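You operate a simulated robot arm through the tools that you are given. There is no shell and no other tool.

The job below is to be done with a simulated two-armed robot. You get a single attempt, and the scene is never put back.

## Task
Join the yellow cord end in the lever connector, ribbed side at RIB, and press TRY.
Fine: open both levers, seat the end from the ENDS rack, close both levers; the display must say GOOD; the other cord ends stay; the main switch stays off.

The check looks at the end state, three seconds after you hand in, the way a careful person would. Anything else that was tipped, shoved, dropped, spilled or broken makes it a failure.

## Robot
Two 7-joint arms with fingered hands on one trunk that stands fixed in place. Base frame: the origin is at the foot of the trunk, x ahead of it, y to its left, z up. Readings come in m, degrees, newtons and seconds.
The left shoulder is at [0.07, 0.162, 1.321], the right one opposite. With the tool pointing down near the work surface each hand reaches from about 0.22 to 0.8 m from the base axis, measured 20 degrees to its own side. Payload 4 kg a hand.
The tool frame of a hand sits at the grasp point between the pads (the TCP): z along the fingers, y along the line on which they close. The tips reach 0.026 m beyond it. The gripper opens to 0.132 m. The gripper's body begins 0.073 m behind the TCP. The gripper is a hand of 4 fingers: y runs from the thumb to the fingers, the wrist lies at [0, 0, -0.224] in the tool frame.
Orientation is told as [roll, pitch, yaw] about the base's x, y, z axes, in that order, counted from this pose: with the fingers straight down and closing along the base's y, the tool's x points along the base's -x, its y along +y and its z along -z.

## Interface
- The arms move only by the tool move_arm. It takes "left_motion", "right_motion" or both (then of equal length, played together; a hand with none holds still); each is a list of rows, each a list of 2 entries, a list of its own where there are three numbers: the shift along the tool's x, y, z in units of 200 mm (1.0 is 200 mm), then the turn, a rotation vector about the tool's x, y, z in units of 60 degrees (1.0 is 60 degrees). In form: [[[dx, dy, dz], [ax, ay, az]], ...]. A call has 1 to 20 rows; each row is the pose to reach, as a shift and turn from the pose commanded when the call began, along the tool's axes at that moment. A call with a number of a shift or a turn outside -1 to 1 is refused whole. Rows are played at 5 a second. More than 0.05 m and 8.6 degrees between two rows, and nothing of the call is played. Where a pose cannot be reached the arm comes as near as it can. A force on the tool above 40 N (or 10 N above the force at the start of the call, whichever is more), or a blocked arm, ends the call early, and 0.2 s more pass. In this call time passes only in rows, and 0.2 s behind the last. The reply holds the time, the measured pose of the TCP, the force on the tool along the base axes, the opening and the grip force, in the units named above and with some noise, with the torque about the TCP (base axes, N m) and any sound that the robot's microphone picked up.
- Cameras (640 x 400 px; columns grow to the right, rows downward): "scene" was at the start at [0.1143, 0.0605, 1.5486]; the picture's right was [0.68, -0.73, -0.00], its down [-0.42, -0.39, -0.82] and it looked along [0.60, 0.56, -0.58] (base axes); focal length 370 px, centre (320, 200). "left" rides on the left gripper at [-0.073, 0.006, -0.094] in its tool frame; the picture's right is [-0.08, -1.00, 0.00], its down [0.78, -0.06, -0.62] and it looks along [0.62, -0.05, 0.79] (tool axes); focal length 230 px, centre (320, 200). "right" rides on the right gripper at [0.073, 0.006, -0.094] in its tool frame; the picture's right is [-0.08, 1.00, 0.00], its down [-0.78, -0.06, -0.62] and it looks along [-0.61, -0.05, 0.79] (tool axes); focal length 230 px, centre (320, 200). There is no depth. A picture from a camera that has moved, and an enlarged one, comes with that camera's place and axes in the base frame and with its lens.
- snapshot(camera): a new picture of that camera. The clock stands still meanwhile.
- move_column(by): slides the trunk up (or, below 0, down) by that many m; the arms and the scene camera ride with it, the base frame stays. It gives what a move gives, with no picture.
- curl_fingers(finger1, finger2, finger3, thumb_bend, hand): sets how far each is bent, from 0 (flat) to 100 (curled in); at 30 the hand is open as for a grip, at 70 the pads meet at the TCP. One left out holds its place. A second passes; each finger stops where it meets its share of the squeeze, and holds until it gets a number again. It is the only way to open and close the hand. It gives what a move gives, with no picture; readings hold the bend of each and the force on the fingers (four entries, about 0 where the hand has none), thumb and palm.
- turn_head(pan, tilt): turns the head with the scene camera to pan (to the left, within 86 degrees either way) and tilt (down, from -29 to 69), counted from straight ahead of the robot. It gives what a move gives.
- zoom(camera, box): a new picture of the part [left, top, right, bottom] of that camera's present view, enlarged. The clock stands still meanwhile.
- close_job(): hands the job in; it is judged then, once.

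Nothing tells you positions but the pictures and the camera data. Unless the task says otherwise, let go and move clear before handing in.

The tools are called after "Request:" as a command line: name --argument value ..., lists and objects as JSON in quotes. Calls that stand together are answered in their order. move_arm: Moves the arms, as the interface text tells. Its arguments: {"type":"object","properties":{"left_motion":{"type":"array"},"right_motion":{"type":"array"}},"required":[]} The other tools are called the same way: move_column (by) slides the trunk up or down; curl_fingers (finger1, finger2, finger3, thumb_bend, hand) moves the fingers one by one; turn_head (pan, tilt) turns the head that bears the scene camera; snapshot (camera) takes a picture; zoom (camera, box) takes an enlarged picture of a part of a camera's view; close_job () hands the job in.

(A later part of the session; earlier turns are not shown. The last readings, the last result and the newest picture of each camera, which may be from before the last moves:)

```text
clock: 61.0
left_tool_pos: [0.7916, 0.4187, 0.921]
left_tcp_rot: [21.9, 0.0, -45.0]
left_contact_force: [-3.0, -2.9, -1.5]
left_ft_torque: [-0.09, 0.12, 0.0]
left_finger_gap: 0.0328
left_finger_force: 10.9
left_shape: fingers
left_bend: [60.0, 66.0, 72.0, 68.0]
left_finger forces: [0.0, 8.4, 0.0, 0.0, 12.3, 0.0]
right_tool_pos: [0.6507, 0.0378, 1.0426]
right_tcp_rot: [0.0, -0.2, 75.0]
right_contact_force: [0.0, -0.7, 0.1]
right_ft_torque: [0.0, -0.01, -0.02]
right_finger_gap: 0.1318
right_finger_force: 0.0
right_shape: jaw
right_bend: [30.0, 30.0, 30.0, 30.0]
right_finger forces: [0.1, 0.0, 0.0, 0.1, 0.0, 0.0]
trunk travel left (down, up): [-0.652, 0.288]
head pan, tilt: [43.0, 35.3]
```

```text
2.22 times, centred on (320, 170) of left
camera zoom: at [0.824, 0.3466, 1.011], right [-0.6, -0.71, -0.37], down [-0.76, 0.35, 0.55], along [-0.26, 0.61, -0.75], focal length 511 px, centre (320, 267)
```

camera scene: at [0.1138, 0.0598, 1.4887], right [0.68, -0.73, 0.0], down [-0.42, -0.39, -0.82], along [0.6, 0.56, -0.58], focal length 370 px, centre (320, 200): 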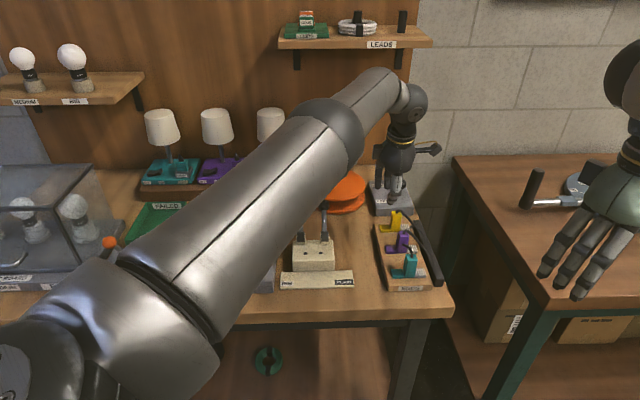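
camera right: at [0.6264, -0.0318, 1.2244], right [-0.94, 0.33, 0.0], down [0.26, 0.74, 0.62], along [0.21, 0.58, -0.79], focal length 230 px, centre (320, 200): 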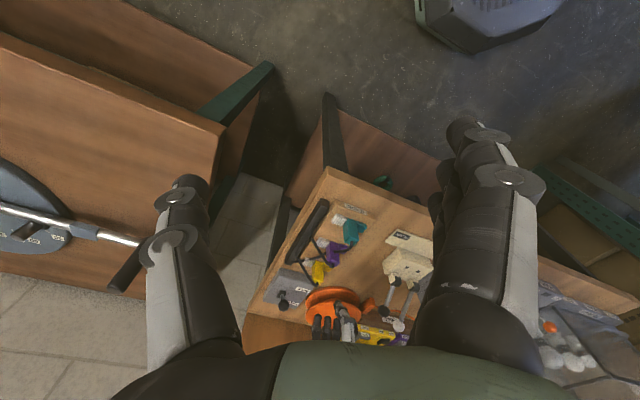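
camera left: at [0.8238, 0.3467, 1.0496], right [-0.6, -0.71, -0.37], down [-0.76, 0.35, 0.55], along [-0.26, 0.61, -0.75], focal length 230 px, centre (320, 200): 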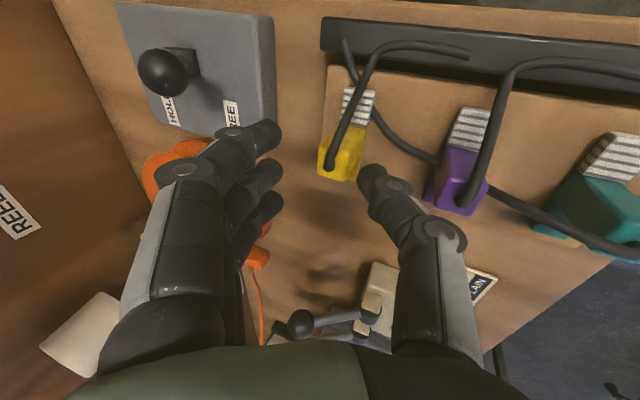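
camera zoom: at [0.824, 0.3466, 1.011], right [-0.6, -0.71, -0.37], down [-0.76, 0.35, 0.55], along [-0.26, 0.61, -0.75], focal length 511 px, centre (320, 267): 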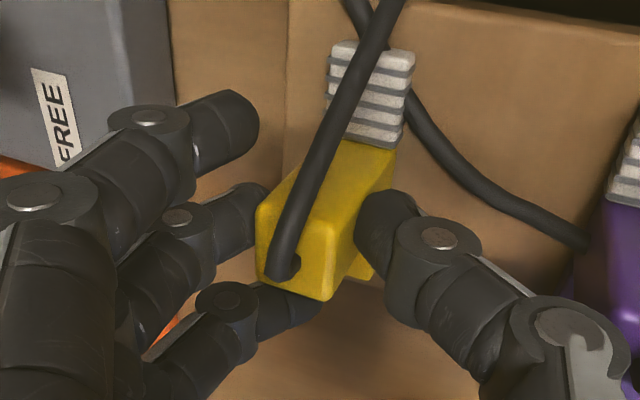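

The yellow end is gripped firmly (thumb 12 N, finger 8 N). I'll lift it straight up a little with the trunk and check.

Request:
move_column --by 0.02

Request:
snapshot --camera "left"

Request:
zoom --camera "scene" --box '[360, 120, 460, 240]'

```text
clock: 61.7
left_tool_pos: [0.7917, 0.4206, 0.9422]
left_tcp_rot: [22.0, 0.0, -45.0]
left_contact_force: [-0.2, -0.6, -0.2]
left_ft_torque: [0.0, -0.02, -0.02]
left_finger_gap: 0.032
left_finger_force: 9.2
left_shape: fingers
left_bend: [60.0, 66.0, 72.0, 68.0]
left_finger forces: [0.0, 9.0, 0.0, 0.0, 9.0, 0.0]
right_tool_pos: [0.652, 0.0384, 1.0628]
right_tcp_rot: [0.0, 0.0, 75.0]
right_contact_force: [0.4, -0.2, -0.1]
right_ft_torque: [0.0, 0.01, 0.03]
right_finger_gap: 0.1318
right_finger_force: 0.0
right_shape: jaw
right_bend: [30.0, 30.0, 30.0, 30.0]
right_finger forces: [0.1, 0.0, 0.0, 0.1, 0.1, 0.0]
trunk travel left (down, up): [-0.672, 0.268]
head pan, tilt: [43.0, 35.3]
```

```text
taken
camera left: at [0.8245, 0.3471, 1.0312], right [-0.6, -0.71, -0.37], down [-0.76, 0.35, 0.55], along [-0.26, 0.61, -0.75], focal length 230 px, centre (320, 200)
```

left: 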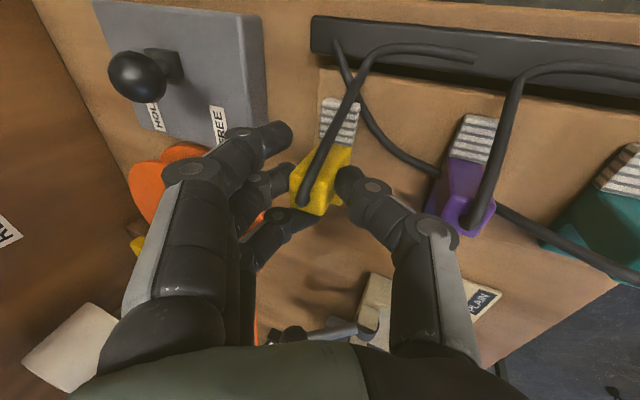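

```text
3.33 times, centred on (410, 180) of scene
camera zoom: at [0.1147, 0.0606, 1.4206], right [0.68, -0.73, 0.0], down [-0.42, -0.39, -0.82], along [0.6, 0.56, -0.58], focal length 1233 px, centre (20, 267)
```

zoom: 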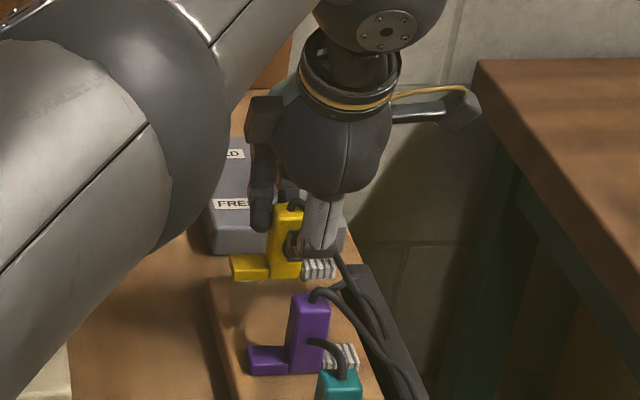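

It's lifted cleanly with an even 9 N grip, and the other ends are still in place. I'll raise it further and check its pose in the hand.

Request:
move_column --by 0.08

Request:
snapshot --camera "left"

Request:
zoom --camera "left" --box '[240, 100, 400, 240]'

Request:
zoom --camera "scene" --box '[350, 120, 450, 300]'

Request:
zoom --camera "right" --box '[230, 170, 430, 340]'

```text
clock: 62.9
left_tool_pos: [0.7912, 0.4195, 1.0215]
left_tcp_rot: [22.0, 0.0, -45.1]
left_contact_force: [-0.2, 0.4, -0.5]
left_ft_torque: [0.0, -0.01, -0.04]
left_finger_gap: 0.032
left_finger_force: 9.0
left_shape: fingers
left_bend: [60.0, 66.0, 72.0, 68.0]
left_finger forces: [0.0, 9.0, 0.1, 0.0, 9.0, 0.1]
right_tool_pos: [0.6515, 0.037, 1.1428]
right_tcp_rot: [0.0, 0.0, 75.0]
right_contact_force: [-0.6, -1.4, -0.2]
right_ft_torque: [0.02, 0.01, 0.01]
right_finger_gap: 0.1317
right_finger_force: 0.0
right_shape: jaw
right_bend: [30.0, 30.0, 30.0, 30.0]
right_finger forces: [0.0, 0.0, 0.1, 0.0, 0.0, 0.0]
trunk travel left (down, up): [-0.752, 0.188]
head pan, tilt: [43.0, 35.3]
```

```text
taken
camera left: at [0.8244, 0.3468, 1.1109], right [-0.6, -0.71, -0.37], down [-0.76, 0.35, 0.55], along [-0.26, 0.61, -0.75], focal length 230 px, centre (320, 200)
```

left: 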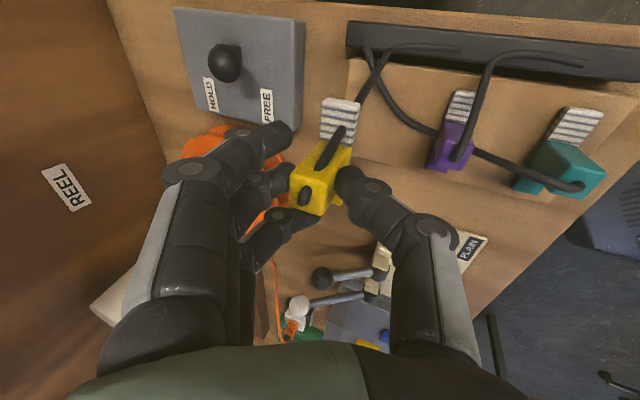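

```text
2.86 times, centred on (320, 170) of left
camera zoom: at [0.8244, 0.3468, 1.1109], right [-0.6, -0.71, -0.37], down [-0.76, 0.35, 0.55], along [-0.26, 0.61, -0.75], focal length 657 px, centre (320, 286)
```

zoom: 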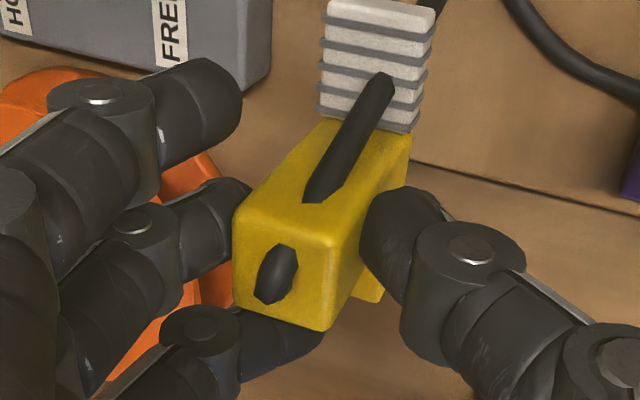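

```text
2.22 times, centred on (400, 210) of scene
camera zoom: at [0.1147, 0.0606, 1.5005], right [0.68, -0.73, 0.0], down [-0.42, -0.39, -0.82], along [0.6, 0.56, -0.58], focal length 822 px, centre (142, 178)
```

zoom: 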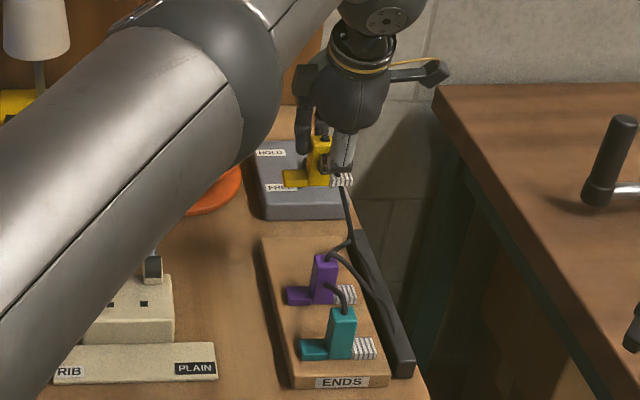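

```text
2.35 times, centred on (330, 255) of right
camera zoom: at [0.6272, -0.0313, 1.2358], right [-0.94, 0.33, 0.0], down [0.26, 0.74, 0.62], along [0.21, 0.58, -0.79], focal length 541 px, centre (296, 71)
```

zoom: 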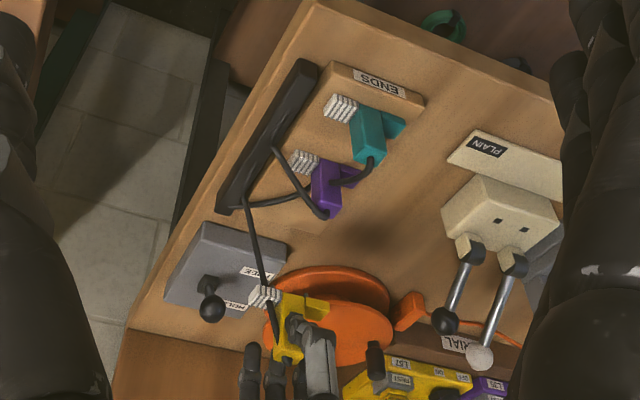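

The end is held upright, but 22° off from the finger axis, and the arm can't mirror that tilt at the seat. So I'll set it down on the free table area right of the connector, loosen, straighten the hand around it and re-grip. First I'll carry it over there, staying high.

Request:
move_arm --left_motion '[[[0.1405, -0.0925, -0.0375], [0, 0, 0]], [[0.281, -0.185, -0.075], [0, 0, 0]], [[0.4215, -0.2775, -0.1125], [0, 0, 0]], [[0.562, -0.37, -0.15], [0, 0, 0]]]'

Request:
snapshot --camera "left"

Request:
zoom --camera "right" --box '[230, 150, 450, 330]'

Request:
snapshot --camera "scene"

```text
clock: 63.9
left_tool_pos: [0.6537, 0.4404, 1.0243]
left_tcp_rot: [21.9, 0.0, -45.2]
left_contact_force: [0.0, -0.8, -0.5]
left_ft_torque: [-0.04, -0.03, -0.02]
left_finger_gap: 0.028
left_finger_force: 9.4
left_shape: fingers
left_bend: [60.0, 66.0, 72.0, 70.0]
left_finger forces: [0.1, 9.5, 0.1, 0.0, 9.5, 0.1]
right_tool_pos: [0.6521, 0.0358, 1.1439]
right_tcp_rot: [0.0, -0.1, 74.9]
right_contact_force: [-0.6, 0.5, -0.5]
right_ft_torque: [-0.03, 0.01, 0.03]
right_finger_gap: 0.1317
right_finger_force: 0.0
right_shape: jaw
right_bend: [30.0, 30.0, 30.0, 30.0]
right_finger forces: [0.1, 0.0, 0.1, 0.0, 0.0, 0.0]
trunk travel left (down, up): [-0.752, 0.188]
head pan, tilt: [43.0, 35.3]
```

```text
taken
camera left: at [0.6876, 0.3683, 1.1125], right [-0.6, -0.71, -0.37], down [-0.76, 0.35, 0.55], along [-0.26, 0.61, -0.75], focal length 230 px, centre (320, 200)
```

left: 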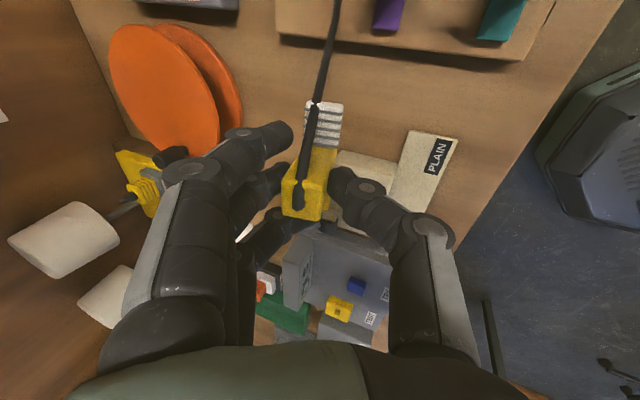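

```text
2.22 times, centred on (340, 240) of right
camera zoom: at [0.6266, -0.0327, 1.2363], right [-0.94, 0.33, 0.0], down [0.26, 0.74, 0.62], along [0.21, 0.58, -0.79], focal length 511 px, centre (276, 111)
```

zoom: 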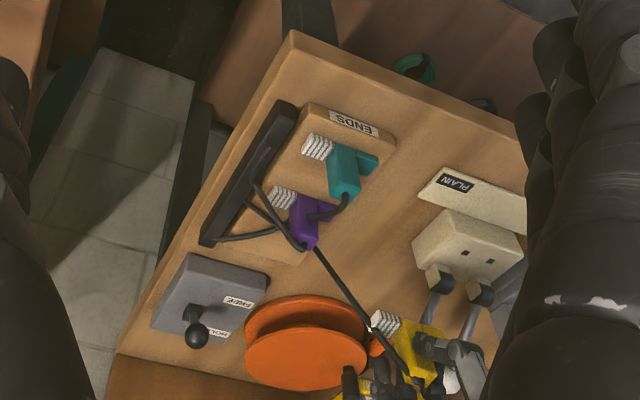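

```text
taken
camera scene: at [0.114, 0.0592, 1.5007], right [0.68, -0.73, 0.0], down [-0.42, -0.39, -0.82], along [0.6, 0.56, -0.58], focal length 370 px, centre (320, 200)
```

scene: 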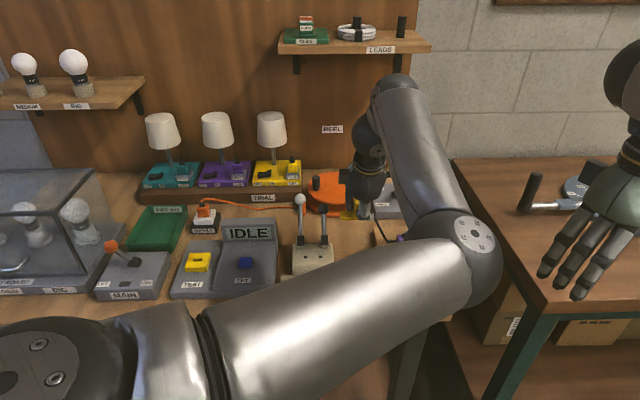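

Request:
zoom --camera "left" --box '[240, 90, 400, 240]'

```text
2.67 times, centred on (320, 165) of left
camera zoom: at [0.6876, 0.3683, 1.1125], right [-0.6, -0.71, -0.37], down [-0.76, 0.35, 0.55], along [-0.26, 0.61, -0.75], focal length 614 px, centre (320, 293)
```

zoom: 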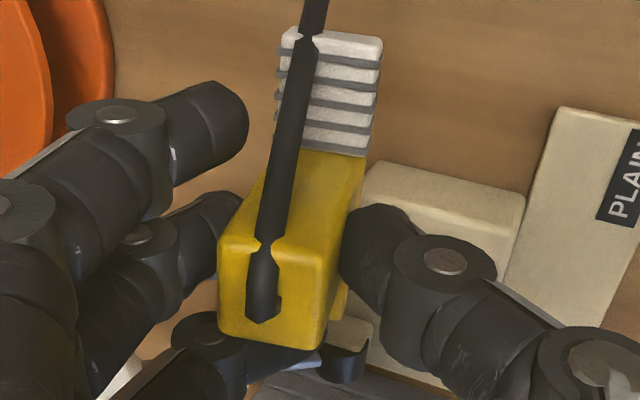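

While moving, the end already turned about 12° in the grip towards lying flush with the fingers. I'll straighten the hand to vertical here and see how it sits.

Request:
move_arm --left_motion '[[[0, 0, 0], [0.0917, 0, 0]], [[0, 0, 0], [0.1835, 0, 0]], [[0, 0, 0], [0.275, 0, 0]], [[0, 0, 0], [0.367, 0, 0]]]'

Request:
snapshot --camera "left"

Request:
zoom --camera "left" --box '[240, 90, 400, 240]'

Request:
zoom --camera "right" --box '[300, 170, 440, 330]'

```text
clock: 64.9
left_tool_pos: [0.6563, 0.4452, 1.0227]
left_tcp_rot: [-0.1, 0.0, -45.2]
left_contact_force: [-0.6, 0.2, -1.2]
left_ft_torque: [0.01, -0.01, 0.01]
left_finger_gap: 0.0278
left_finger_force: 9.4
left_shape: fingers
left_bend: [60.0, 66.0, 72.0, 70.0]
left_finger forces: [0.0, 9.6, 0.0, 0.0, 9.5, 0.0]
right_tool_pos: [0.6523, 0.04, 1.142]
right_tcp_rot: [0.0, 0.1, 75.0]
right_contact_force: [-0.2, 0.4, -0.8]
right_ft_torque: [-0.04, 0.05, -0.01]
right_finger_gap: 0.132
right_finger_force: 0.1
right_shape: jaw
right_bend: [30.0, 30.0, 30.0, 30.0]
right_finger forces: [0.0, 0.0, 0.1, 0.1, 0.1, 0.0]
trunk travel left (down, up): [-0.752, 0.188]
head pan, tilt: [43.0, 35.3]
```

```text
taken
camera left: at [0.7137, 0.3974, 1.116], right [-0.65, -0.76, 0.0], down [-0.6, 0.51, 0.62], along [-0.47, 0.4, -0.79], focal length 230 px, centre (320, 200)
```

left: 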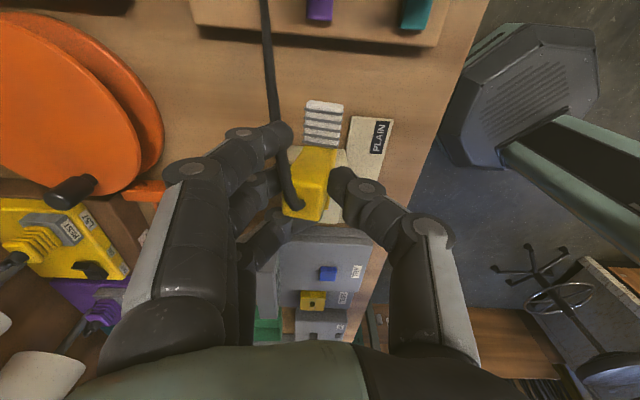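

```text
2.67 times, centred on (320, 165) of left
camera zoom: at [0.7137, 0.3974, 1.116], right [-0.65, -0.76, 0.0], down [-0.6, 0.51, 0.62], along [-0.47, 0.4, -0.79], focal length 614 px, centre (320, 293)
```

zoom: 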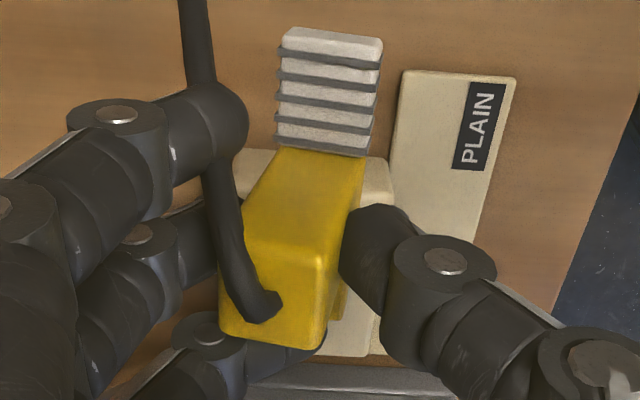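

```text
2.50 times, centred on (370, 250) of right
camera zoom: at [0.6269, -0.0288, 1.2361], right [-0.94, 0.33, 0.0], down [0.26, 0.74, 0.62], along [0.21, 0.58, -0.79], focal length 575 px, centre (195, 75)
```

zoom: 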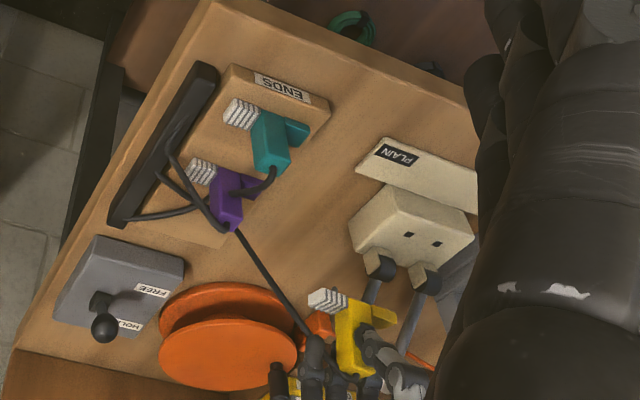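

The end sits about 10° off flush in the vertical hand. I'll press it lightly on the bare table here to square it up. First down to just above the table.

Request:
move_arm --left_motion '[[[0, 0, 0.15], [0, 0, 0]], [[0, 0, 0.3], [0, 0, 0]], [[0, 0, 0.45], [0, 0, 0]], [[0, 0, 0.56], [0, 0, 0]]]'

Request:
zoom --camera "right" --box '[300, 170, 440, 330]'

Request:
zoom --camera "left" --box '[240, 60, 440, 240]'

Request:
snapshot --camera "scene"

```text
clock: 65.9
left_tool_pos: [0.6567, 0.4433, 0.9097]
left_tcp_rot: [-0.1, 0.0, -45.1]
left_contact_force: [-0.5, 0.4, -0.7]
left_ft_torque: [-0.02, -0.03, 0.0]
left_finger_gap: 0.0278
left_finger_force: 9.4
left_shape: fingers
left_bend: [60.0, 66.0, 72.0, 70.0]
left_finger forces: [0.1, 9.6, 0.0, 0.1, 9.6, 0.0]
right_tool_pos: [0.6515, 0.0386, 1.1415]
right_tcp_rot: [-0.1, -0.1, 75.0]
right_contact_force: [-0.3, 0.6, -0.1]
right_ft_torque: [-0.05, -0.01, 0.0]
right_finger_gap: 0.132
right_finger_force: 0.1
right_shape: jaw
right_bend: [30.0, 30.0, 30.0, 30.0]
right_finger forces: [0.0, 0.0, 0.0, 0.0, 0.0, 0.1]
trunk travel left (down, up): [-0.752, 0.188]
head pan, tilt: [43.0, 35.3]
```

```text
2.50 times, centred on (370, 250) of right
camera zoom: at [0.6275, -0.0307, 1.2358], right [-0.94, 0.33, 0.0], down [0.26, 0.74, 0.62], along [0.21, 0.58, -0.79], focal length 575 px, centre (195, 75)
```

zoom: 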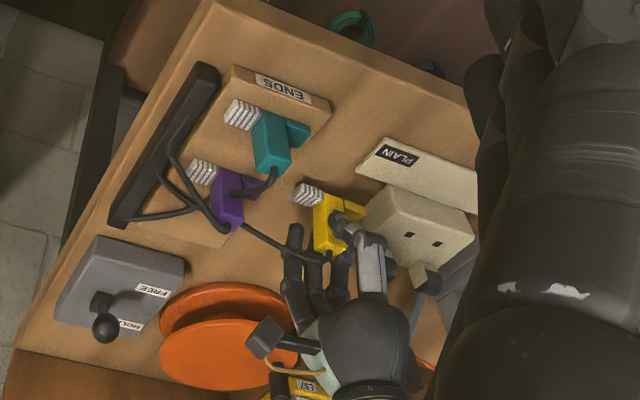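

```text
2.22 times, centred on (340, 150) of left
camera zoom: at [0.7144, 0.3947, 1.0037], right [-0.65, -0.76, 0.0], down [-0.6, 0.51, 0.62], along [-0.47, 0.4, -0.79], focal length 511 px, centre (276, 311)
```

zoom: 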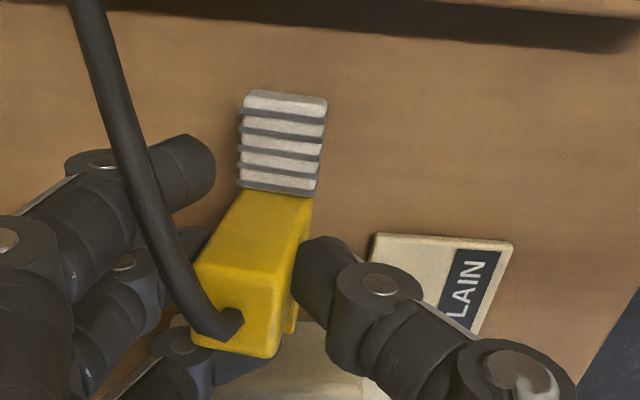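

```text
taken
camera scene: at [0.115, 0.0612, 1.5005], right [0.68, -0.73, 0.0], down [-0.42, -0.39, -0.82], along [0.6, 0.56, -0.58], focal length 370 px, centre (320, 200)
```

scene: 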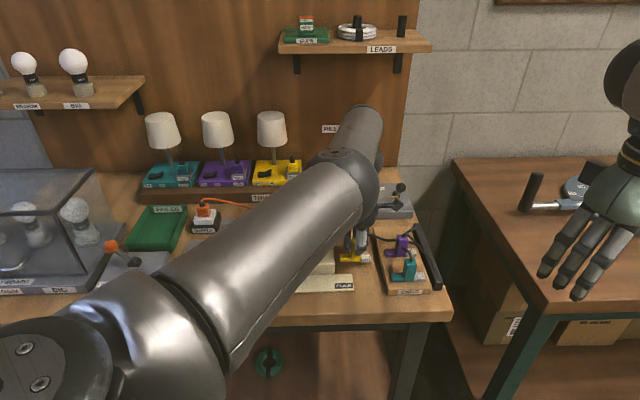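

Request:
move_arm --left_motion '[[[0, 0, 0.04], [0, 0, 0]], [[0, 0, 0.08], [0, 0, 0]]]'

Request:
move_arm --left_motion '[[[0, 0, 0.025], [0, 0, 0]]]'

```text
clock: 66.5
left_tool_pos: [0.6576, 0.4416, 0.8941]
left_tcp_rot: [0.1, -0.1, -45.0]
left_contact_force: [0.2, -0.3, 1.7]
left_ft_torque: [0.0, -0.04, 0.0]
left_finger_gap: 0.0281
left_finger_force: 9.8
left_shape: fingers
left_bend: [60.0, 66.0, 72.0, 70.0]
left_finger forces: [0.0, 9.6, 0.0, 0.1, 10.0, 0.0]
right_tool_pos: [0.6508, 0.0363, 1.1445]
right_tcp_rot: [0.0, -0.1, 75.1]
right_contact_force: [0.3, 0.8, -0.3]
right_ft_torque: [-0.01, -0.03, 0.02]
right_finger_gap: 0.1317
right_finger_force: 0.0
right_shape: jaw
right_bend: [30.0, 30.0, 30.0, 30.0]
right_finger forces: [0.0, 0.1, 0.0, 0.1, 0.1, 0.1]
trunk travel left (down, up): [-0.752, 0.188]
head pan, tilt: [43.0, 35.3]
```

```text
clock: 66.9
left_tool_pos: [0.6545, 0.4407, 0.8924]
left_tcp_rot: [0.2, -0.2, -45.3]
left_contact_force: [-2.0, -2.1, 13.7]
left_ft_torque: [0.04, -0.05, 0.03]
left_finger_gap: 0.0288
left_finger_force: 11.5
left_shape: fingers
left_bend: [60.0, 69.0, 72.0, 71.0]
left_finger forces: [0.0, 10.4, 0.0, 0.0, 14.2, 0.1]
right_tool_pos: [0.6489, 0.0362, 1.1448]
right_tcp_rot: [-0.1, -0.3, 75.1]
right_contact_force: [0.2, 0.1, -0.2]
right_ft_torque: [-0.05, -0.03, -0.01]
right_finger_gap: 0.1317
right_finger_force: 0.1
right_shape: jaw
right_bend: [30.0, 30.0, 30.0, 30.0]
right_finger forces: [0.0, 0.0, 0.1, 0.0, 0.0, 0.0]
trunk travel left (down, up): [-0.752, 0.188]
head pan, tilt: [43.0, 35.3]
```

It touched the table: 14 N, and the finger angles shifted as the end turned in the grip. I'll check how it sits now.

Request:
zoom --camera "left" --box '[240, 90, 400, 240]'

Request:
zoom --camera "right" --box '[340, 200, 440, 300]'

```text
2.67 times, centred on (320, 165) of left
camera zoom: at [0.7119, 0.393, 0.9864], right [-0.65, -0.76, 0.0], down [-0.6, 0.51, 0.62], along [-0.47, 0.4, -0.79], focal length 614 px, centre (320, 293)
```

zoom: 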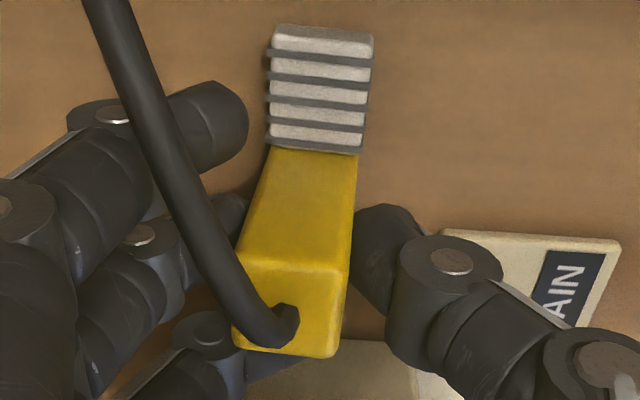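

```text
4.00 times, centred on (390, 250) of right
camera zoom: at [0.6241, -0.0332, 1.2379], right [-0.94, 0.33, 0.0], down [0.26, 0.74, 0.62], along [0.21, 0.58, -0.79], focal length 920 px, centre (40, 0)
```

zoom: 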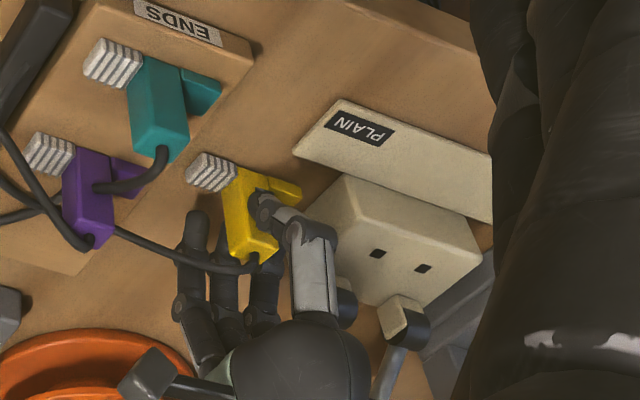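

The end is now square with the vertical hand and standing on the table. While it stands, I'll open the fingers a few millimetres, go 7 mm deeper and re-grip for a firmer, centred hold.

Request:
curl_fingers --hand "left" --finger2 65 --finger3 66 --thumb_bend 67

Request:
zoom --camera "left" --box '[240, 90, 400, 240]'

```text
clock: 67.9
left_tool_pos: [0.6554, 0.443, 0.8889]
left_tcp_rot: [0.0, -0.1, -45.0]
left_contact_force: [0.3, -0.6, -0.2]
left_ft_torque: [0.05, -0.03, 0.02]
left_finger_gap: 0.0318
left_finger_force: 1.7
left_shape: fingers
left_bend: [60.0, 63.0, 66.0, 66.0]
left_finger forces: [0.1, 1.9, 0.0, 0.1, 1.9, 0.0]
right_tool_pos: [0.6517, 0.0373, 1.1432]
right_tcp_rot: [-0.1, -0.1, 75.0]
right_contact_force: [0.2, 0.5, 0.5]
right_ft_torque: [0.01, 0.02, -0.02]
right_finger_gap: 0.1318
right_finger_force: 0.2
right_shape: jaw
right_bend: [30.0, 30.0, 30.0, 30.0]
right_finger forces: [0.1, 0.0, 0.1, 0.1, 0.0, 0.0]
trunk travel left (down, up): [-0.752, 0.188]
head pan, tilt: [43.0, 35.3]
```

```text
2.67 times, centred on (320, 165) of left
camera zoom: at [0.7135, 0.3949, 0.983], right [-0.65, -0.76, 0.0], down [-0.6, 0.51, 0.62], along [-0.47, 0.4, -0.79], focal length 614 px, centre (320, 293)
```

zoom: 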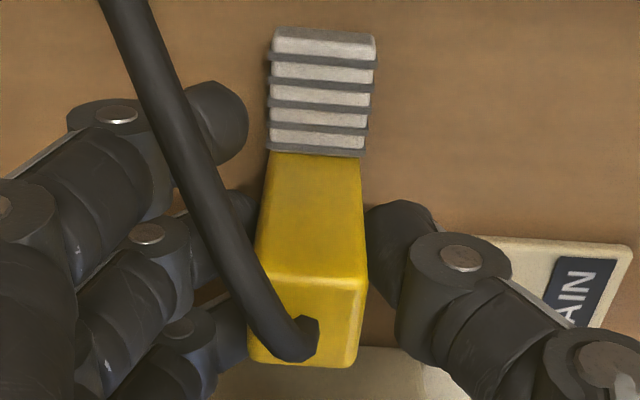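

Request:
curl_fingers --hand "left" --finger2 62 --finger3 62 --thumb_bend 64

Request:
move_arm --left_motion '[[[0, 0, 0.018], [0, 0, 0]], [[0, 0, 0.035], [0, 0, 0]]]'

Request:
zoom --camera "left" --box '[240, 90, 400, 240]'

```text
clock: 68.9
left_tool_pos: [0.6553, 0.4426, 0.8894]
left_tcp_rot: [0.0, 0.0, -45.0]
left_contact_force: [-0.8, 0.6, 0.0]
left_ft_torque: [0.0, -0.01, -0.02]
left_finger_gap: 0.0332
left_finger_force: 0.5
left_shape: fingers
left_bend: [60.0, 62.0, 62.0, 64.0]
left_finger forces: [0.0, 0.2, 0.0, 0.1, 0.0, 0.1]
right_tool_pos: [0.651, 0.0374, 1.144]
right_tcp_rot: [0.0, -0.1, 75.0]
right_contact_force: [-0.2, 0.0, -0.2]
right_ft_torque: [-0.02, -0.01, 0.0]
right_finger_gap: 0.1321
right_finger_force: 0.0
right_shape: jaw
right_bend: [30.0, 30.0, 30.0, 30.0]
right_finger forces: [0.0, 0.0, 0.1, 0.1, 0.0, 0.0]
trunk travel left (down, up): [-0.752, 0.188]
head pan, tilt: [43.0, 35.3]
```

```text
clock: 69.5
left_tool_pos: [0.6556, 0.443, 0.8822]
left_tcp_rot: [0.0, 0.0, -45.0]
left_contact_force: [-0.6, -0.4, -0.2]
left_ft_torque: [-0.01, 0.0, -0.02]
left_finger_gap: 0.0333
left_finger_force: 0.6
left_shape: fingers
left_bend: [60.0, 62.0, 62.0, 64.0]
left_finger forces: [0.0, 0.0, 0.1, 0.0, 0.1, 0.0]
right_tool_pos: [0.6515, 0.0388, 1.1435]
right_tcp_rot: [0.0, -0.1, 75.0]
right_contact_force: [-0.1, 0.8, 0.4]
right_ft_torque: [-0.01, 0.04, -0.03]
right_finger_gap: 0.1319
right_finger_force: 0.1
right_shape: jaw
right_bend: [30.0, 30.0, 30.0, 30.0]
right_finger forces: [0.1, 0.0, 0.0, 0.0, 0.0, 0.0]
trunk travel left (down, up): [-0.752, 0.188]
head pan, tilt: [43.0, 35.3]
```

```text
2.67 times, centred on (320, 165) of left
camera zoom: at [0.7135, 0.3953, 0.9757], right [-0.65, -0.76, 0.0], down [-0.6, 0.51, 0.62], along [-0.47, 0.4, -0.79], focal length 614 px, centre (320, 293)
```

zoom: 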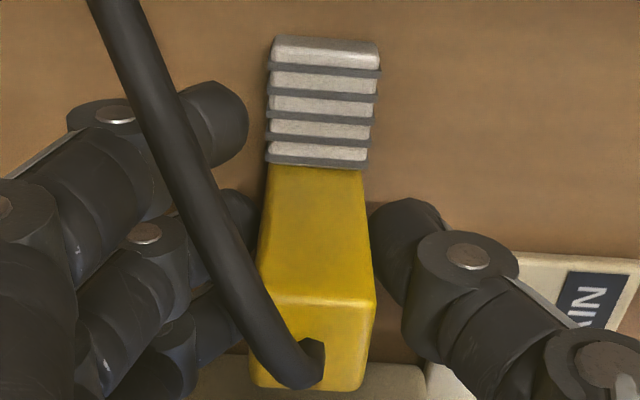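

The end stands by itself, square in the hand. I'll shift 3 mm to centre on it and close firmly.

Request:
move_arm --left_motion '[[[0.015, 0, 0], [0, 0, 0]]]'

Request:
curl_fingers --hand "left" --finger2 75 --thumb_bend 75

Request:
zoom --camera "left" --box '[240, 90, 400, 240]'

```text
clock: 69.9
left_tool_pos: [0.6552, 0.445, 0.8808]
left_tcp_rot: [-0.1, 0.0, -45.1]
left_contact_force: [-0.5, -0.5, 0.6]
left_ft_torque: [0.02, -0.03, 0.02]
left_finger_gap: 0.0335
left_finger_force: 0.3
left_shape: fingers
left_bend: [60.0, 62.0, 62.0, 64.0]
left_finger forces: [0.1, 0.1, 0.1, 0.1, 0.1, 0.0]
right_tool_pos: [0.6516, 0.0378, 1.143]
right_tcp_rot: [0.1, -0.1, 74.9]
right_contact_force: [-0.7, -0.4, 0.0]
right_ft_torque: [0.01, 0.0, 0.04]
right_finger_gap: 0.132
right_finger_force: 0.0
right_shape: jaw
right_bend: [30.0, 30.0, 30.0, 30.0]
right_finger forces: [0.0, 0.0, 0.0, 0.0, 0.1, 0.1]
trunk travel left (down, up): [-0.752, 0.188]
head pan, tilt: [43.0, 35.3]
```

```text
clock: 70.9
left_tool_pos: [0.6541, 0.4444, 0.8824]
left_tcp_rot: [0.0, 0.0, -45.0]
left_contact_force: [0.2, 0.7, -0.3]
left_ft_torque: [0.0, 0.02, -0.01]
left_finger_gap: 0.0291
left_finger_force: 10.5
left_shape: fingers
left_bend: [60.0, 63.0, 62.0, 69.0]
left_finger forces: [0.1, 10.1, 0.0, 0.1, 10.0, 0.0]
right_tool_pos: [0.6519, 0.037, 1.1427]
right_tcp_rot: [-0.1, -0.1, 75.0]
right_contact_force: [-0.5, 0.1, 0.3]
right_ft_torque: [0.0, 0.02, 0.01]
right_finger_gap: 0.1319
right_finger_force: 0.1
right_shape: jaw
right_bend: [30.0, 30.0, 30.0, 30.0]
right_finger forces: [0.1, 0.0, 0.0, 0.0, 0.1, 0.1]
trunk travel left (down, up): [-0.752, 0.188]
head pan, tilt: [43.0, 35.3]
```

```text
2.67 times, centred on (320, 165) of left
camera zoom: at [0.7116, 0.3969, 0.9759], right [-0.65, -0.76, 0.0], down [-0.6, 0.51, 0.62], along [-0.47, 0.4, -0.79], focal length 614 px, centre (320, 293)
```

zoom: 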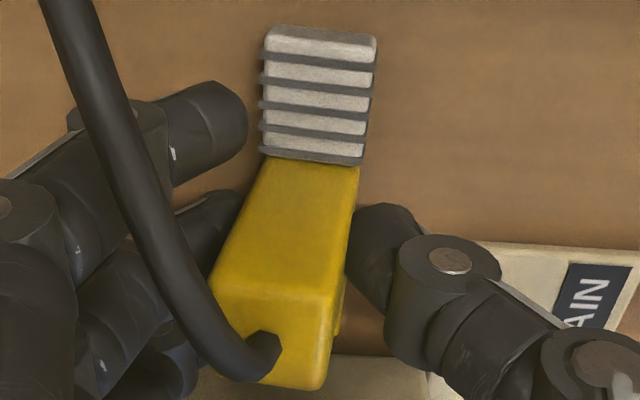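

Closing tilted the end slightly because it sat 5 mm off-centre towards the fingers (thumb 69 against finger 63). I'll loosen, re-centre the hand by 5 mm in that direction and close again.

Request:
curl_fingers --hand "left" --finger2 60 --thumb_bend 65

Request:
zoom --camera "left" --box '[240, 90, 400, 240]'

```text
clock: 71.9
left_tool_pos: [0.6542, 0.4455, 0.8822]
left_tcp_rot: [-0.1, 0.0, -45.0]
left_contact_force: [-0.3, -0.2, -0.6]
left_ft_torque: [-0.03, -0.01, -0.01]
left_finger_gap: 0.0321
left_finger_force: 0.0
left_shape: fingers
left_bend: [60.0, 60.0, 62.0, 65.0]
left_finger forces: [0.1, 0.0, 0.0, 0.0, 0.1, 0.0]
right_tool_pos: [0.6513, 0.0372, 1.1436]
right_tcp_rot: [0.0, -0.1, 74.9]
right_contact_force: [-0.5, 0.2, 0.2]
right_ft_torque: [-0.01, 0.0, 0.0]
right_finger_gap: 0.1318
right_finger_force: 0.1
right_shape: jaw
right_bend: [30.0, 30.0, 30.0, 30.0]
right_finger forces: [0.0, 0.0, 0.0, 0.0, 0.0, 0.0]
trunk travel left (down, up): [-0.752, 0.188]
head pan, tilt: [43.0, 35.3]
```

```text
2.67 times, centred on (320, 165) of left
camera zoom: at [0.7116, 0.3969, 0.9759], right [-0.65, -0.76, 0.0], down [-0.6, 0.51, 0.62], along [-0.47, 0.4, -0.79], focal length 614 px, centre (320, 293)
```

zoom: 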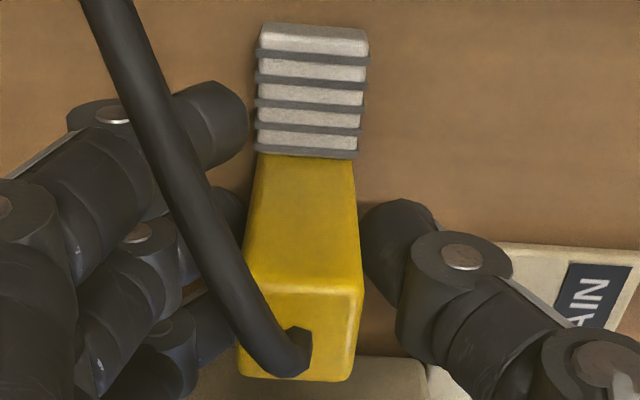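

Request:
curl_fingers --hand "left" --finger2 60 --thumb_bend 60

Request:
move_arm --left_motion '[[[0, 0.0225, 0], [0, 0, 0]]]'

Request:
curl_fingers --hand "left" --finger2 64 --thumb_bend 64

Request:
zoom --camera "left" --box '[240, 90, 400, 240]'

```text
clock: 72.9
left_tool_pos: [0.6533, 0.4449, 0.8826]
left_tcp_rot: [-0.1, 0.1, -45.0]
left_contact_force: [-0.4, 0.3, -0.2]
left_ft_torque: [0.02, 0.01, 0.02]
left_finger_gap: 0.0388
left_finger_force: 0.1
left_shape: fingers
left_bend: [60.0, 60.0, 62.0, 60.0]
left_finger forces: [0.0, 0.0, 0.0, 0.0, 0.0, 0.0]
right_tool_pos: [0.6516, 0.0381, 1.1434]
right_tcp_rot: [0.0, -0.1, 74.9]
right_contact_force: [-0.1, -0.3, -0.1]
right_ft_torque: [0.0, -0.04, 0.01]
right_finger_gap: 0.1321
right_finger_force: 0.1
right_shape: jaw
right_bend: [30.0, 30.0, 30.0, 30.0]
right_finger forces: [0.0, 0.1, 0.0, 0.0, 0.0, 0.0]
trunk travel left (down, up): [-0.752, 0.188]
head pan, tilt: [43.0, 35.3]
```

```text
clock: 73.3
left_tool_pos: [0.6569, 0.4488, 0.8818]
left_tcp_rot: [-0.1, -0.1, -45.1]
left_contact_force: [-0.1, -1.0, -0.1]
left_ft_torque: [0.02, -0.02, -0.02]
left_finger_gap: 0.0391
left_finger_force: 0.0
left_shape: fingers
left_bend: [60.0, 60.0, 62.0, 60.0]
left_finger forces: [0.1, 0.0, 0.0, 0.1, 0.0, 0.0]
right_tool_pos: [0.6515, 0.0385, 1.1425]
right_tcp_rot: [0.0, 0.0, 75.0]
right_contact_force: [0.1, 0.1, -0.6]
right_ft_torque: [0.0, -0.02, -0.01]
right_finger_gap: 0.132
right_finger_force: 0.0
right_shape: jaw
right_bend: [30.0, 30.0, 30.0, 30.0]
right_finger forces: [0.0, 0.0, 0.1, 0.0, 0.0, 0.0]
trunk travel left (down, up): [-0.752, 0.188]
head pan, tilt: [43.0, 35.3]
```

```text
clock: 74.3
left_tool_pos: [0.6569, 0.4479, 0.8817]
left_tcp_rot: [-0.1, 0.0, -45.0]
left_contact_force: [0.3, 0.3, 0.4]
left_ft_torque: [-0.03, 0.05, 0.0]
left_finger_gap: 0.0344
left_finger_force: 0.5
left_shape: fingers
left_bend: [60.0, 63.0, 62.0, 64.0]
left_finger forces: [0.0, 0.3, 0.0, 0.0, 0.3, 0.0]
right_tool_pos: [0.6514, 0.0371, 1.1432]
right_tcp_rot: [0.0, 0.0, 75.1]
right_contact_force: [-0.2, 0.6, -0.5]
right_ft_torque: [-0.02, 0.02, 0.02]
right_finger_gap: 0.132
right_finger_force: 0.0
right_shape: jaw
right_bend: [30.0, 30.0, 30.0, 30.0]
right_finger forces: [0.0, 0.0, 0.0, 0.0, 0.0, 0.1]
trunk travel left (down, up): [-0.752, 0.188]
head pan, tilt: [43.0, 35.3]
```

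```text
2.67 times, centred on (320, 165) of left
camera zoom: at [0.7147, 0.4002, 0.9759], right [-0.65, -0.76, 0.0], down [-0.6, 0.51, 0.62], along [-0.47, 0.4, -0.79], focal length 614 px, centre (320, 293)
```

zoom: 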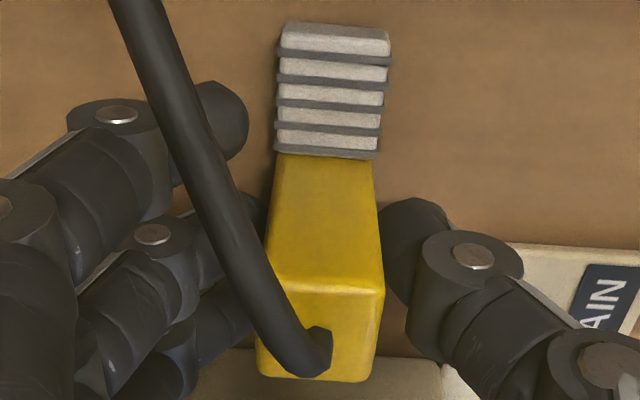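

Now it's symmetric (finger 63, thumb 64, light touch). I'll close firmly.

Request:
curl_fingers --hand "left" --finger2 74 --thumb_bend 74

Request:
zoom --camera "left" --box '[240, 90, 400, 240]'

```text
clock: 75.3
left_tool_pos: [0.6572, 0.4487, 0.8826]
left_tcp_rot: [0.0, 0.0, -44.9]
left_contact_force: [-0.3, 0.8, 0.0]
left_ft_torque: [-0.02, 0.03, 0.03]
left_finger_gap: 0.03
left_finger_force: 9.4
left_shape: fingers
left_bend: [60.0, 65.0, 62.0, 69.0]
left_finger forces: [0.1, 9.3, 0.1, 0.0, 9.3, 0.1]
right_tool_pos: [0.6518, 0.0369, 1.1434]
right_tcp_rot: [0.0, -0.1, 75.0]
right_contact_force: [-0.6, 0.6, -0.8]
right_ft_torque: [0.03, -0.01, 0.0]
right_finger_gap: 0.1319
right_finger_force: 0.0
right_shape: jaw
right_bend: [30.0, 30.0, 30.0, 30.0]
right_finger forces: [0.0, 0.0, 0.1, 0.0, 0.0, 0.0]
trunk travel left (down, up): [-0.752, 0.188]
head pan, tilt: [43.0, 35.3]
```

```text
2.67 times, centred on (320, 165) of left
camera zoom: at [0.7148, 0.4001, 0.976], right [-0.65, -0.76, 0.0], down [-0.6, 0.51, 0.62], along [-0.47, 0.4, -0.79], focal length 614 px, centre (320, 293)
```

zoom: 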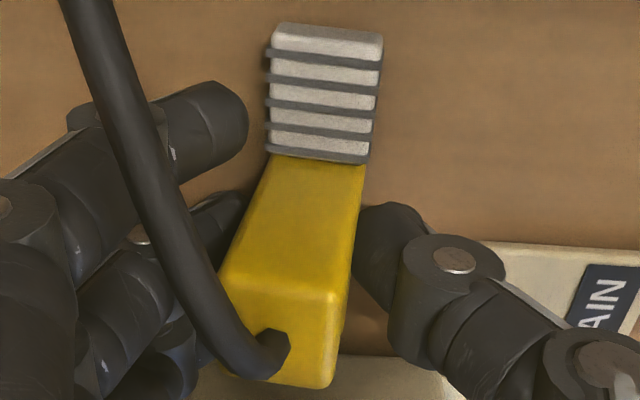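

With a firm grip the end settles at about 8° lean in the hand (equal 9 N on both sides). That's measured and I can compensate with hand tilt at the seat. Now lift.

Request:
move_arm --left_motion '[[[0, 0, -0.1], [0, 0, 0]], [[0, 0, -0.25], [0, 0, 0]], [[0, 0, -0.45], [0, 0, 0]], [[0, 0, -0.65], [0, 0, 0]], [[0, 0, -0.8], [0, 0, 0]]]'

Request:
zoom --camera "left" --box '[240, 90, 400, 240]'

Request:
zoom --camera "right" --box '[270, 150, 450, 320]'

```text
clock: 76.5
left_tool_pos: [0.6557, 0.4477, 1.0426]
left_tcp_rot: [0.0, 0.0, -45.0]
left_contact_force: [-0.2, -0.1, -0.8]
left_ft_torque: [-0.01, -0.01, 0.02]
left_finger_gap: 0.0298
left_finger_force: 8.8
left_shape: fingers
left_bend: [60.0, 65.0, 62.0, 69.0]
left_finger forces: [0.0, 9.3, 0.1, 0.0, 9.0, 0.1]
right_tool_pos: [0.6507, 0.0363, 1.1435]
right_tcp_rot: [0.0, -0.1, 75.0]
right_contact_force: [-0.5, 0.0, 0.2]
right_ft_torque: [-0.02, 0.01, -0.01]
right_finger_gap: 0.1318
right_finger_force: 0.1
right_shape: jaw
right_bend: [30.0, 30.0, 30.0, 30.0]
right_finger forces: [0.0, 0.1, 0.0, 0.1, 0.0, 0.0]
trunk travel left (down, up): [-0.752, 0.188]
head pan, tilt: [43.0, 35.3]
```

```text
2.67 times, centred on (320, 165) of left
camera zoom: at [0.7124, 0.4001, 1.1372], right [-0.65, -0.76, 0.0], down [-0.6, 0.51, 0.62], along [-0.47, 0.4, -0.79], focal length 614 px, centre (320, 293)
```

zoom: 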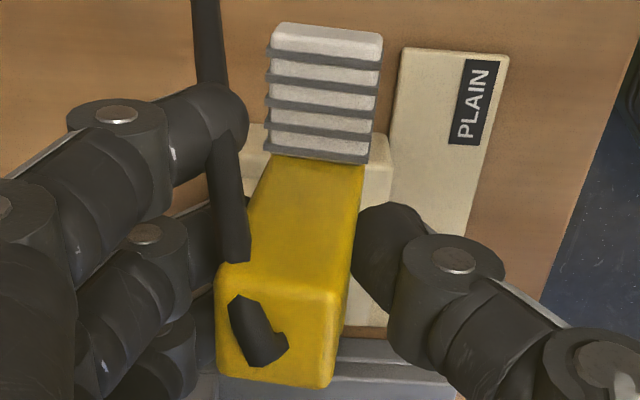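

```text
2.35 times, centred on (360, 235) of right
camera zoom: at [0.6263, -0.0315, 1.2364], right [-0.94, 0.33, 0.0], down [0.26, 0.74, 0.62], along [0.21, 0.58, -0.79], focal length 541 px, centre (226, 118)
```

zoom: 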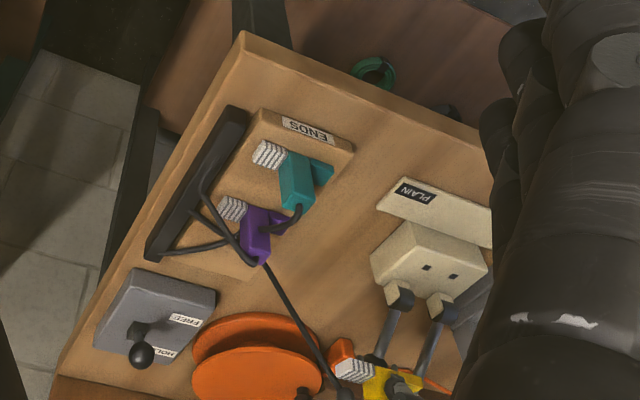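

The end hangs steady in the hand. Now I'll turn the hand half round (yaw −45° → 135°) while moving over the connector, staying above the open levers.

Request:
move_arm --left_motion '[[[0.022, -0.003, -0.006], [0, 0, -0.125]], [[0.043, -0.006, -0.013], [0, 0, -0.25]], [[0.065, -0.009, -0.019], [0, 0, -0.375]], [[0.087, -0.012, -0.025], [0, 0, -0.5]], [[0.108, -0.016, -0.031], [0, 0, -0.625]], [[0.13, -0.019, -0.038], [0, 0, -0.75]], [[0.151, -0.022, -0.044], [0, 0, -0.875]], [[0.173, -0.025, -0.05], [0, 0, -1.0]]]'

Request:
move_arm --left_motion '[[[0.0135, 0.017, 0], [0, 0, -0.125]], [[0.027, 0.034, 0], [0, 0, -0.25]], [[0.04, 0.052, 0], [0, 0, -0.375]], [[0.054, 0.069, 0], [0, 0, -0.5]], [[0.067, 0.086, 0], [0, 0, -0.625]], [[0.081, 0.103, 0], [0, 0, -0.75]], [[0.094, 0.121, 0], [0, 0, -0.875]], [[0.108, 0.138, 0], [0, 0, -1.0]]]'

Request:
move_arm --left_motion '[[[-0.008, 0.02, 0], [0, 0, -0.125]], [[-0.015, 0.039, 0], [0, 0, -0.25]], [[-0.023, 0.059, 0], [0, 0, -0.375]], [[-0.031, 0.078, 0], [0, 0, -0.5]], [[-0.038, 0.098, 0], [0, 0, -0.625]], [[-0.046, 0.117, 0], [0, 0, -0.75]], [[-0.054, 0.137, 0], [0, 0, -0.875]], [[-0.0615, 0.1565, 0], [0, 0, -1.0]]]'

Request:
snapshot --camera "left"

Request:
snapshot --camera "scene"

Request:
snapshot --camera "right"

```text
clock: 78.3
left_tool_pos: [0.6279, 0.4689, 1.0535]
left_tcp_rot: [-0.1, -0.1, 15.1]
left_contact_force: [-0.2, 0.0, -0.7]
left_ft_torque: [0.0, 0.01, 0.01]
left_finger_gap: 0.0301
left_finger_force: 9.3
left_shape: fingers
left_bend: [60.0, 65.0, 62.0, 69.0]
left_finger forces: [0.1, 9.2, 0.1, 0.0, 9.1, 0.0]
right_tool_pos: [0.652, 0.0378, 1.1422]
right_tcp_rot: [0.1, -0.1, 75.0]
right_contact_force: [0.2, -0.1, 0.8]
right_ft_torque: [0.0, 0.01, -0.02]
right_finger_gap: 0.1322
right_finger_force: 0.1
right_shape: jaw
right_bend: [30.0, 30.0, 30.0, 30.0]
right_finger forces: [0.0, 0.0, 0.0, 0.1, 0.0, 0.0]
trunk travel left (down, up): [-0.752, 0.188]
head pan, tilt: [43.0, 35.3]
```

```text
clock: 80.1
left_tool_pos: [0.6018, 0.4894, 1.0515]
left_tcp_rot: [-0.1, 0.0, 75.1]
left_contact_force: [-0.5, 0.1, -0.5]
left_ft_torque: [-0.03, 0.0, 0.0]
left_finger_gap: 0.03
left_finger_force: 9.5
left_shape: fingers
left_bend: [60.0, 65.0, 62.0, 69.0]
left_finger forces: [0.0, 9.2, 0.0, 0.0, 9.2, 0.0]
right_tool_pos: [0.6521, 0.0368, 1.1437]
right_tcp_rot: [-0.1, -0.1, 75.0]
right_contact_force: [-0.1, -0.1, 0.1]
right_ft_torque: [0.01, -0.01, 0.0]
right_finger_gap: 0.1317
right_finger_force: 0.0
right_shape: jaw
right_bend: [30.0, 30.0, 30.0, 30.0]
right_finger forces: [0.0, 0.1, 0.1, 0.0, 0.1, 0.0]
trunk travel left (down, up): [-0.752, 0.188]
head pan, tilt: [43.0, 35.3]
```

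```text
clock: 81.9
left_tool_pos: [0.574, 0.5098, 1.0521]
left_tcp_rot: [0.0, 0.1, 135.1]
left_contact_force: [0.8, 0.2, -0.6]
left_ft_torque: [0.05, -0.01, -0.02]
left_finger_gap: 0.0299
left_finger_force: 9.5
left_shape: fingers
left_bend: [60.0, 65.0, 62.0, 69.0]
left_finger forces: [0.0, 9.2, 0.0, 0.1, 9.2, 0.1]
right_tool_pos: [0.6516, 0.0377, 1.1422]
right_tcp_rot: [0.1, -0.2, 75.0]
right_contact_force: [0.4, 0.2, 0.8]
right_ft_torque: [0.01, 0.02, -0.03]
right_finger_gap: 0.1317
right_finger_force: 0.0
right_shape: jaw
right_bend: [30.0, 30.0, 30.0, 30.0]
right_finger forces: [0.1, 0.1, 0.1, 0.0, 0.1, 0.1]
trunk travel left (down, up): [-0.752, 0.188]
head pan, tilt: [43.0, 35.3]
```

```text
taken
camera left: at [0.5203, 0.5577, 1.1463], right [0.65, 0.76, 0.0], down [0.6, -0.51, 0.62], along [0.47, -0.4, -0.79], focal length 230 px, centre (320, 200)
```

left: 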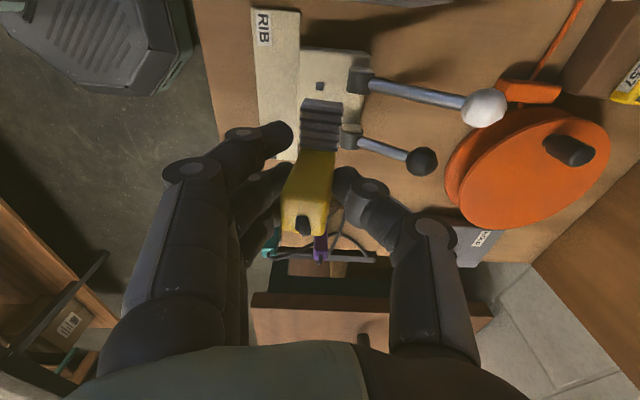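

```text
taken
camera scene: at [0.1143, 0.0606, 1.5006], right [0.68, -0.73, 0.0], down [-0.42, -0.39, -0.82], along [0.6, 0.56, -0.58], focal length 370 px, centre (320, 200)
```

scene: 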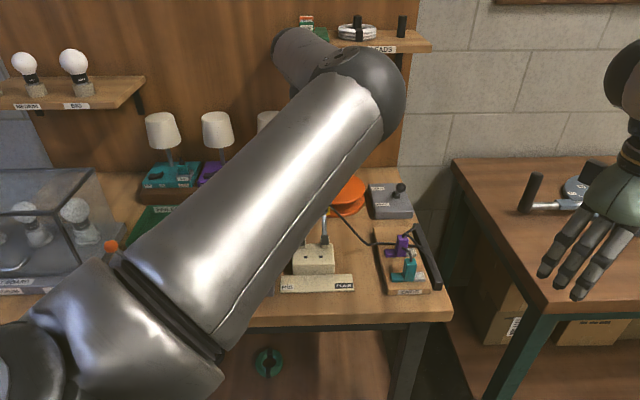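

```text
taken
camera right: at [0.6268, -0.0312, 1.2361], right [-0.94, 0.33, 0.0], down [0.26, 0.74, 0.62], along [0.21, 0.58, -0.79], focal length 230 px, centre (320, 200)
```

right: 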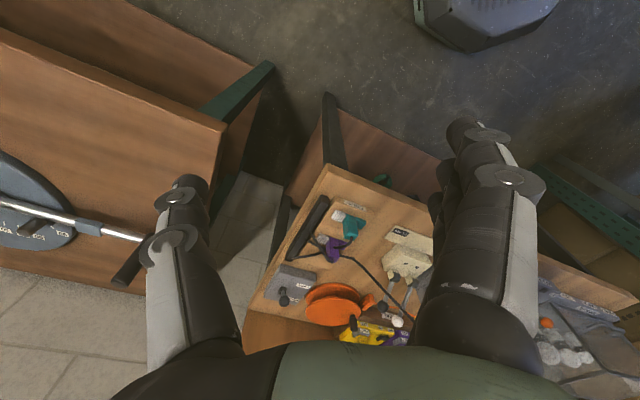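

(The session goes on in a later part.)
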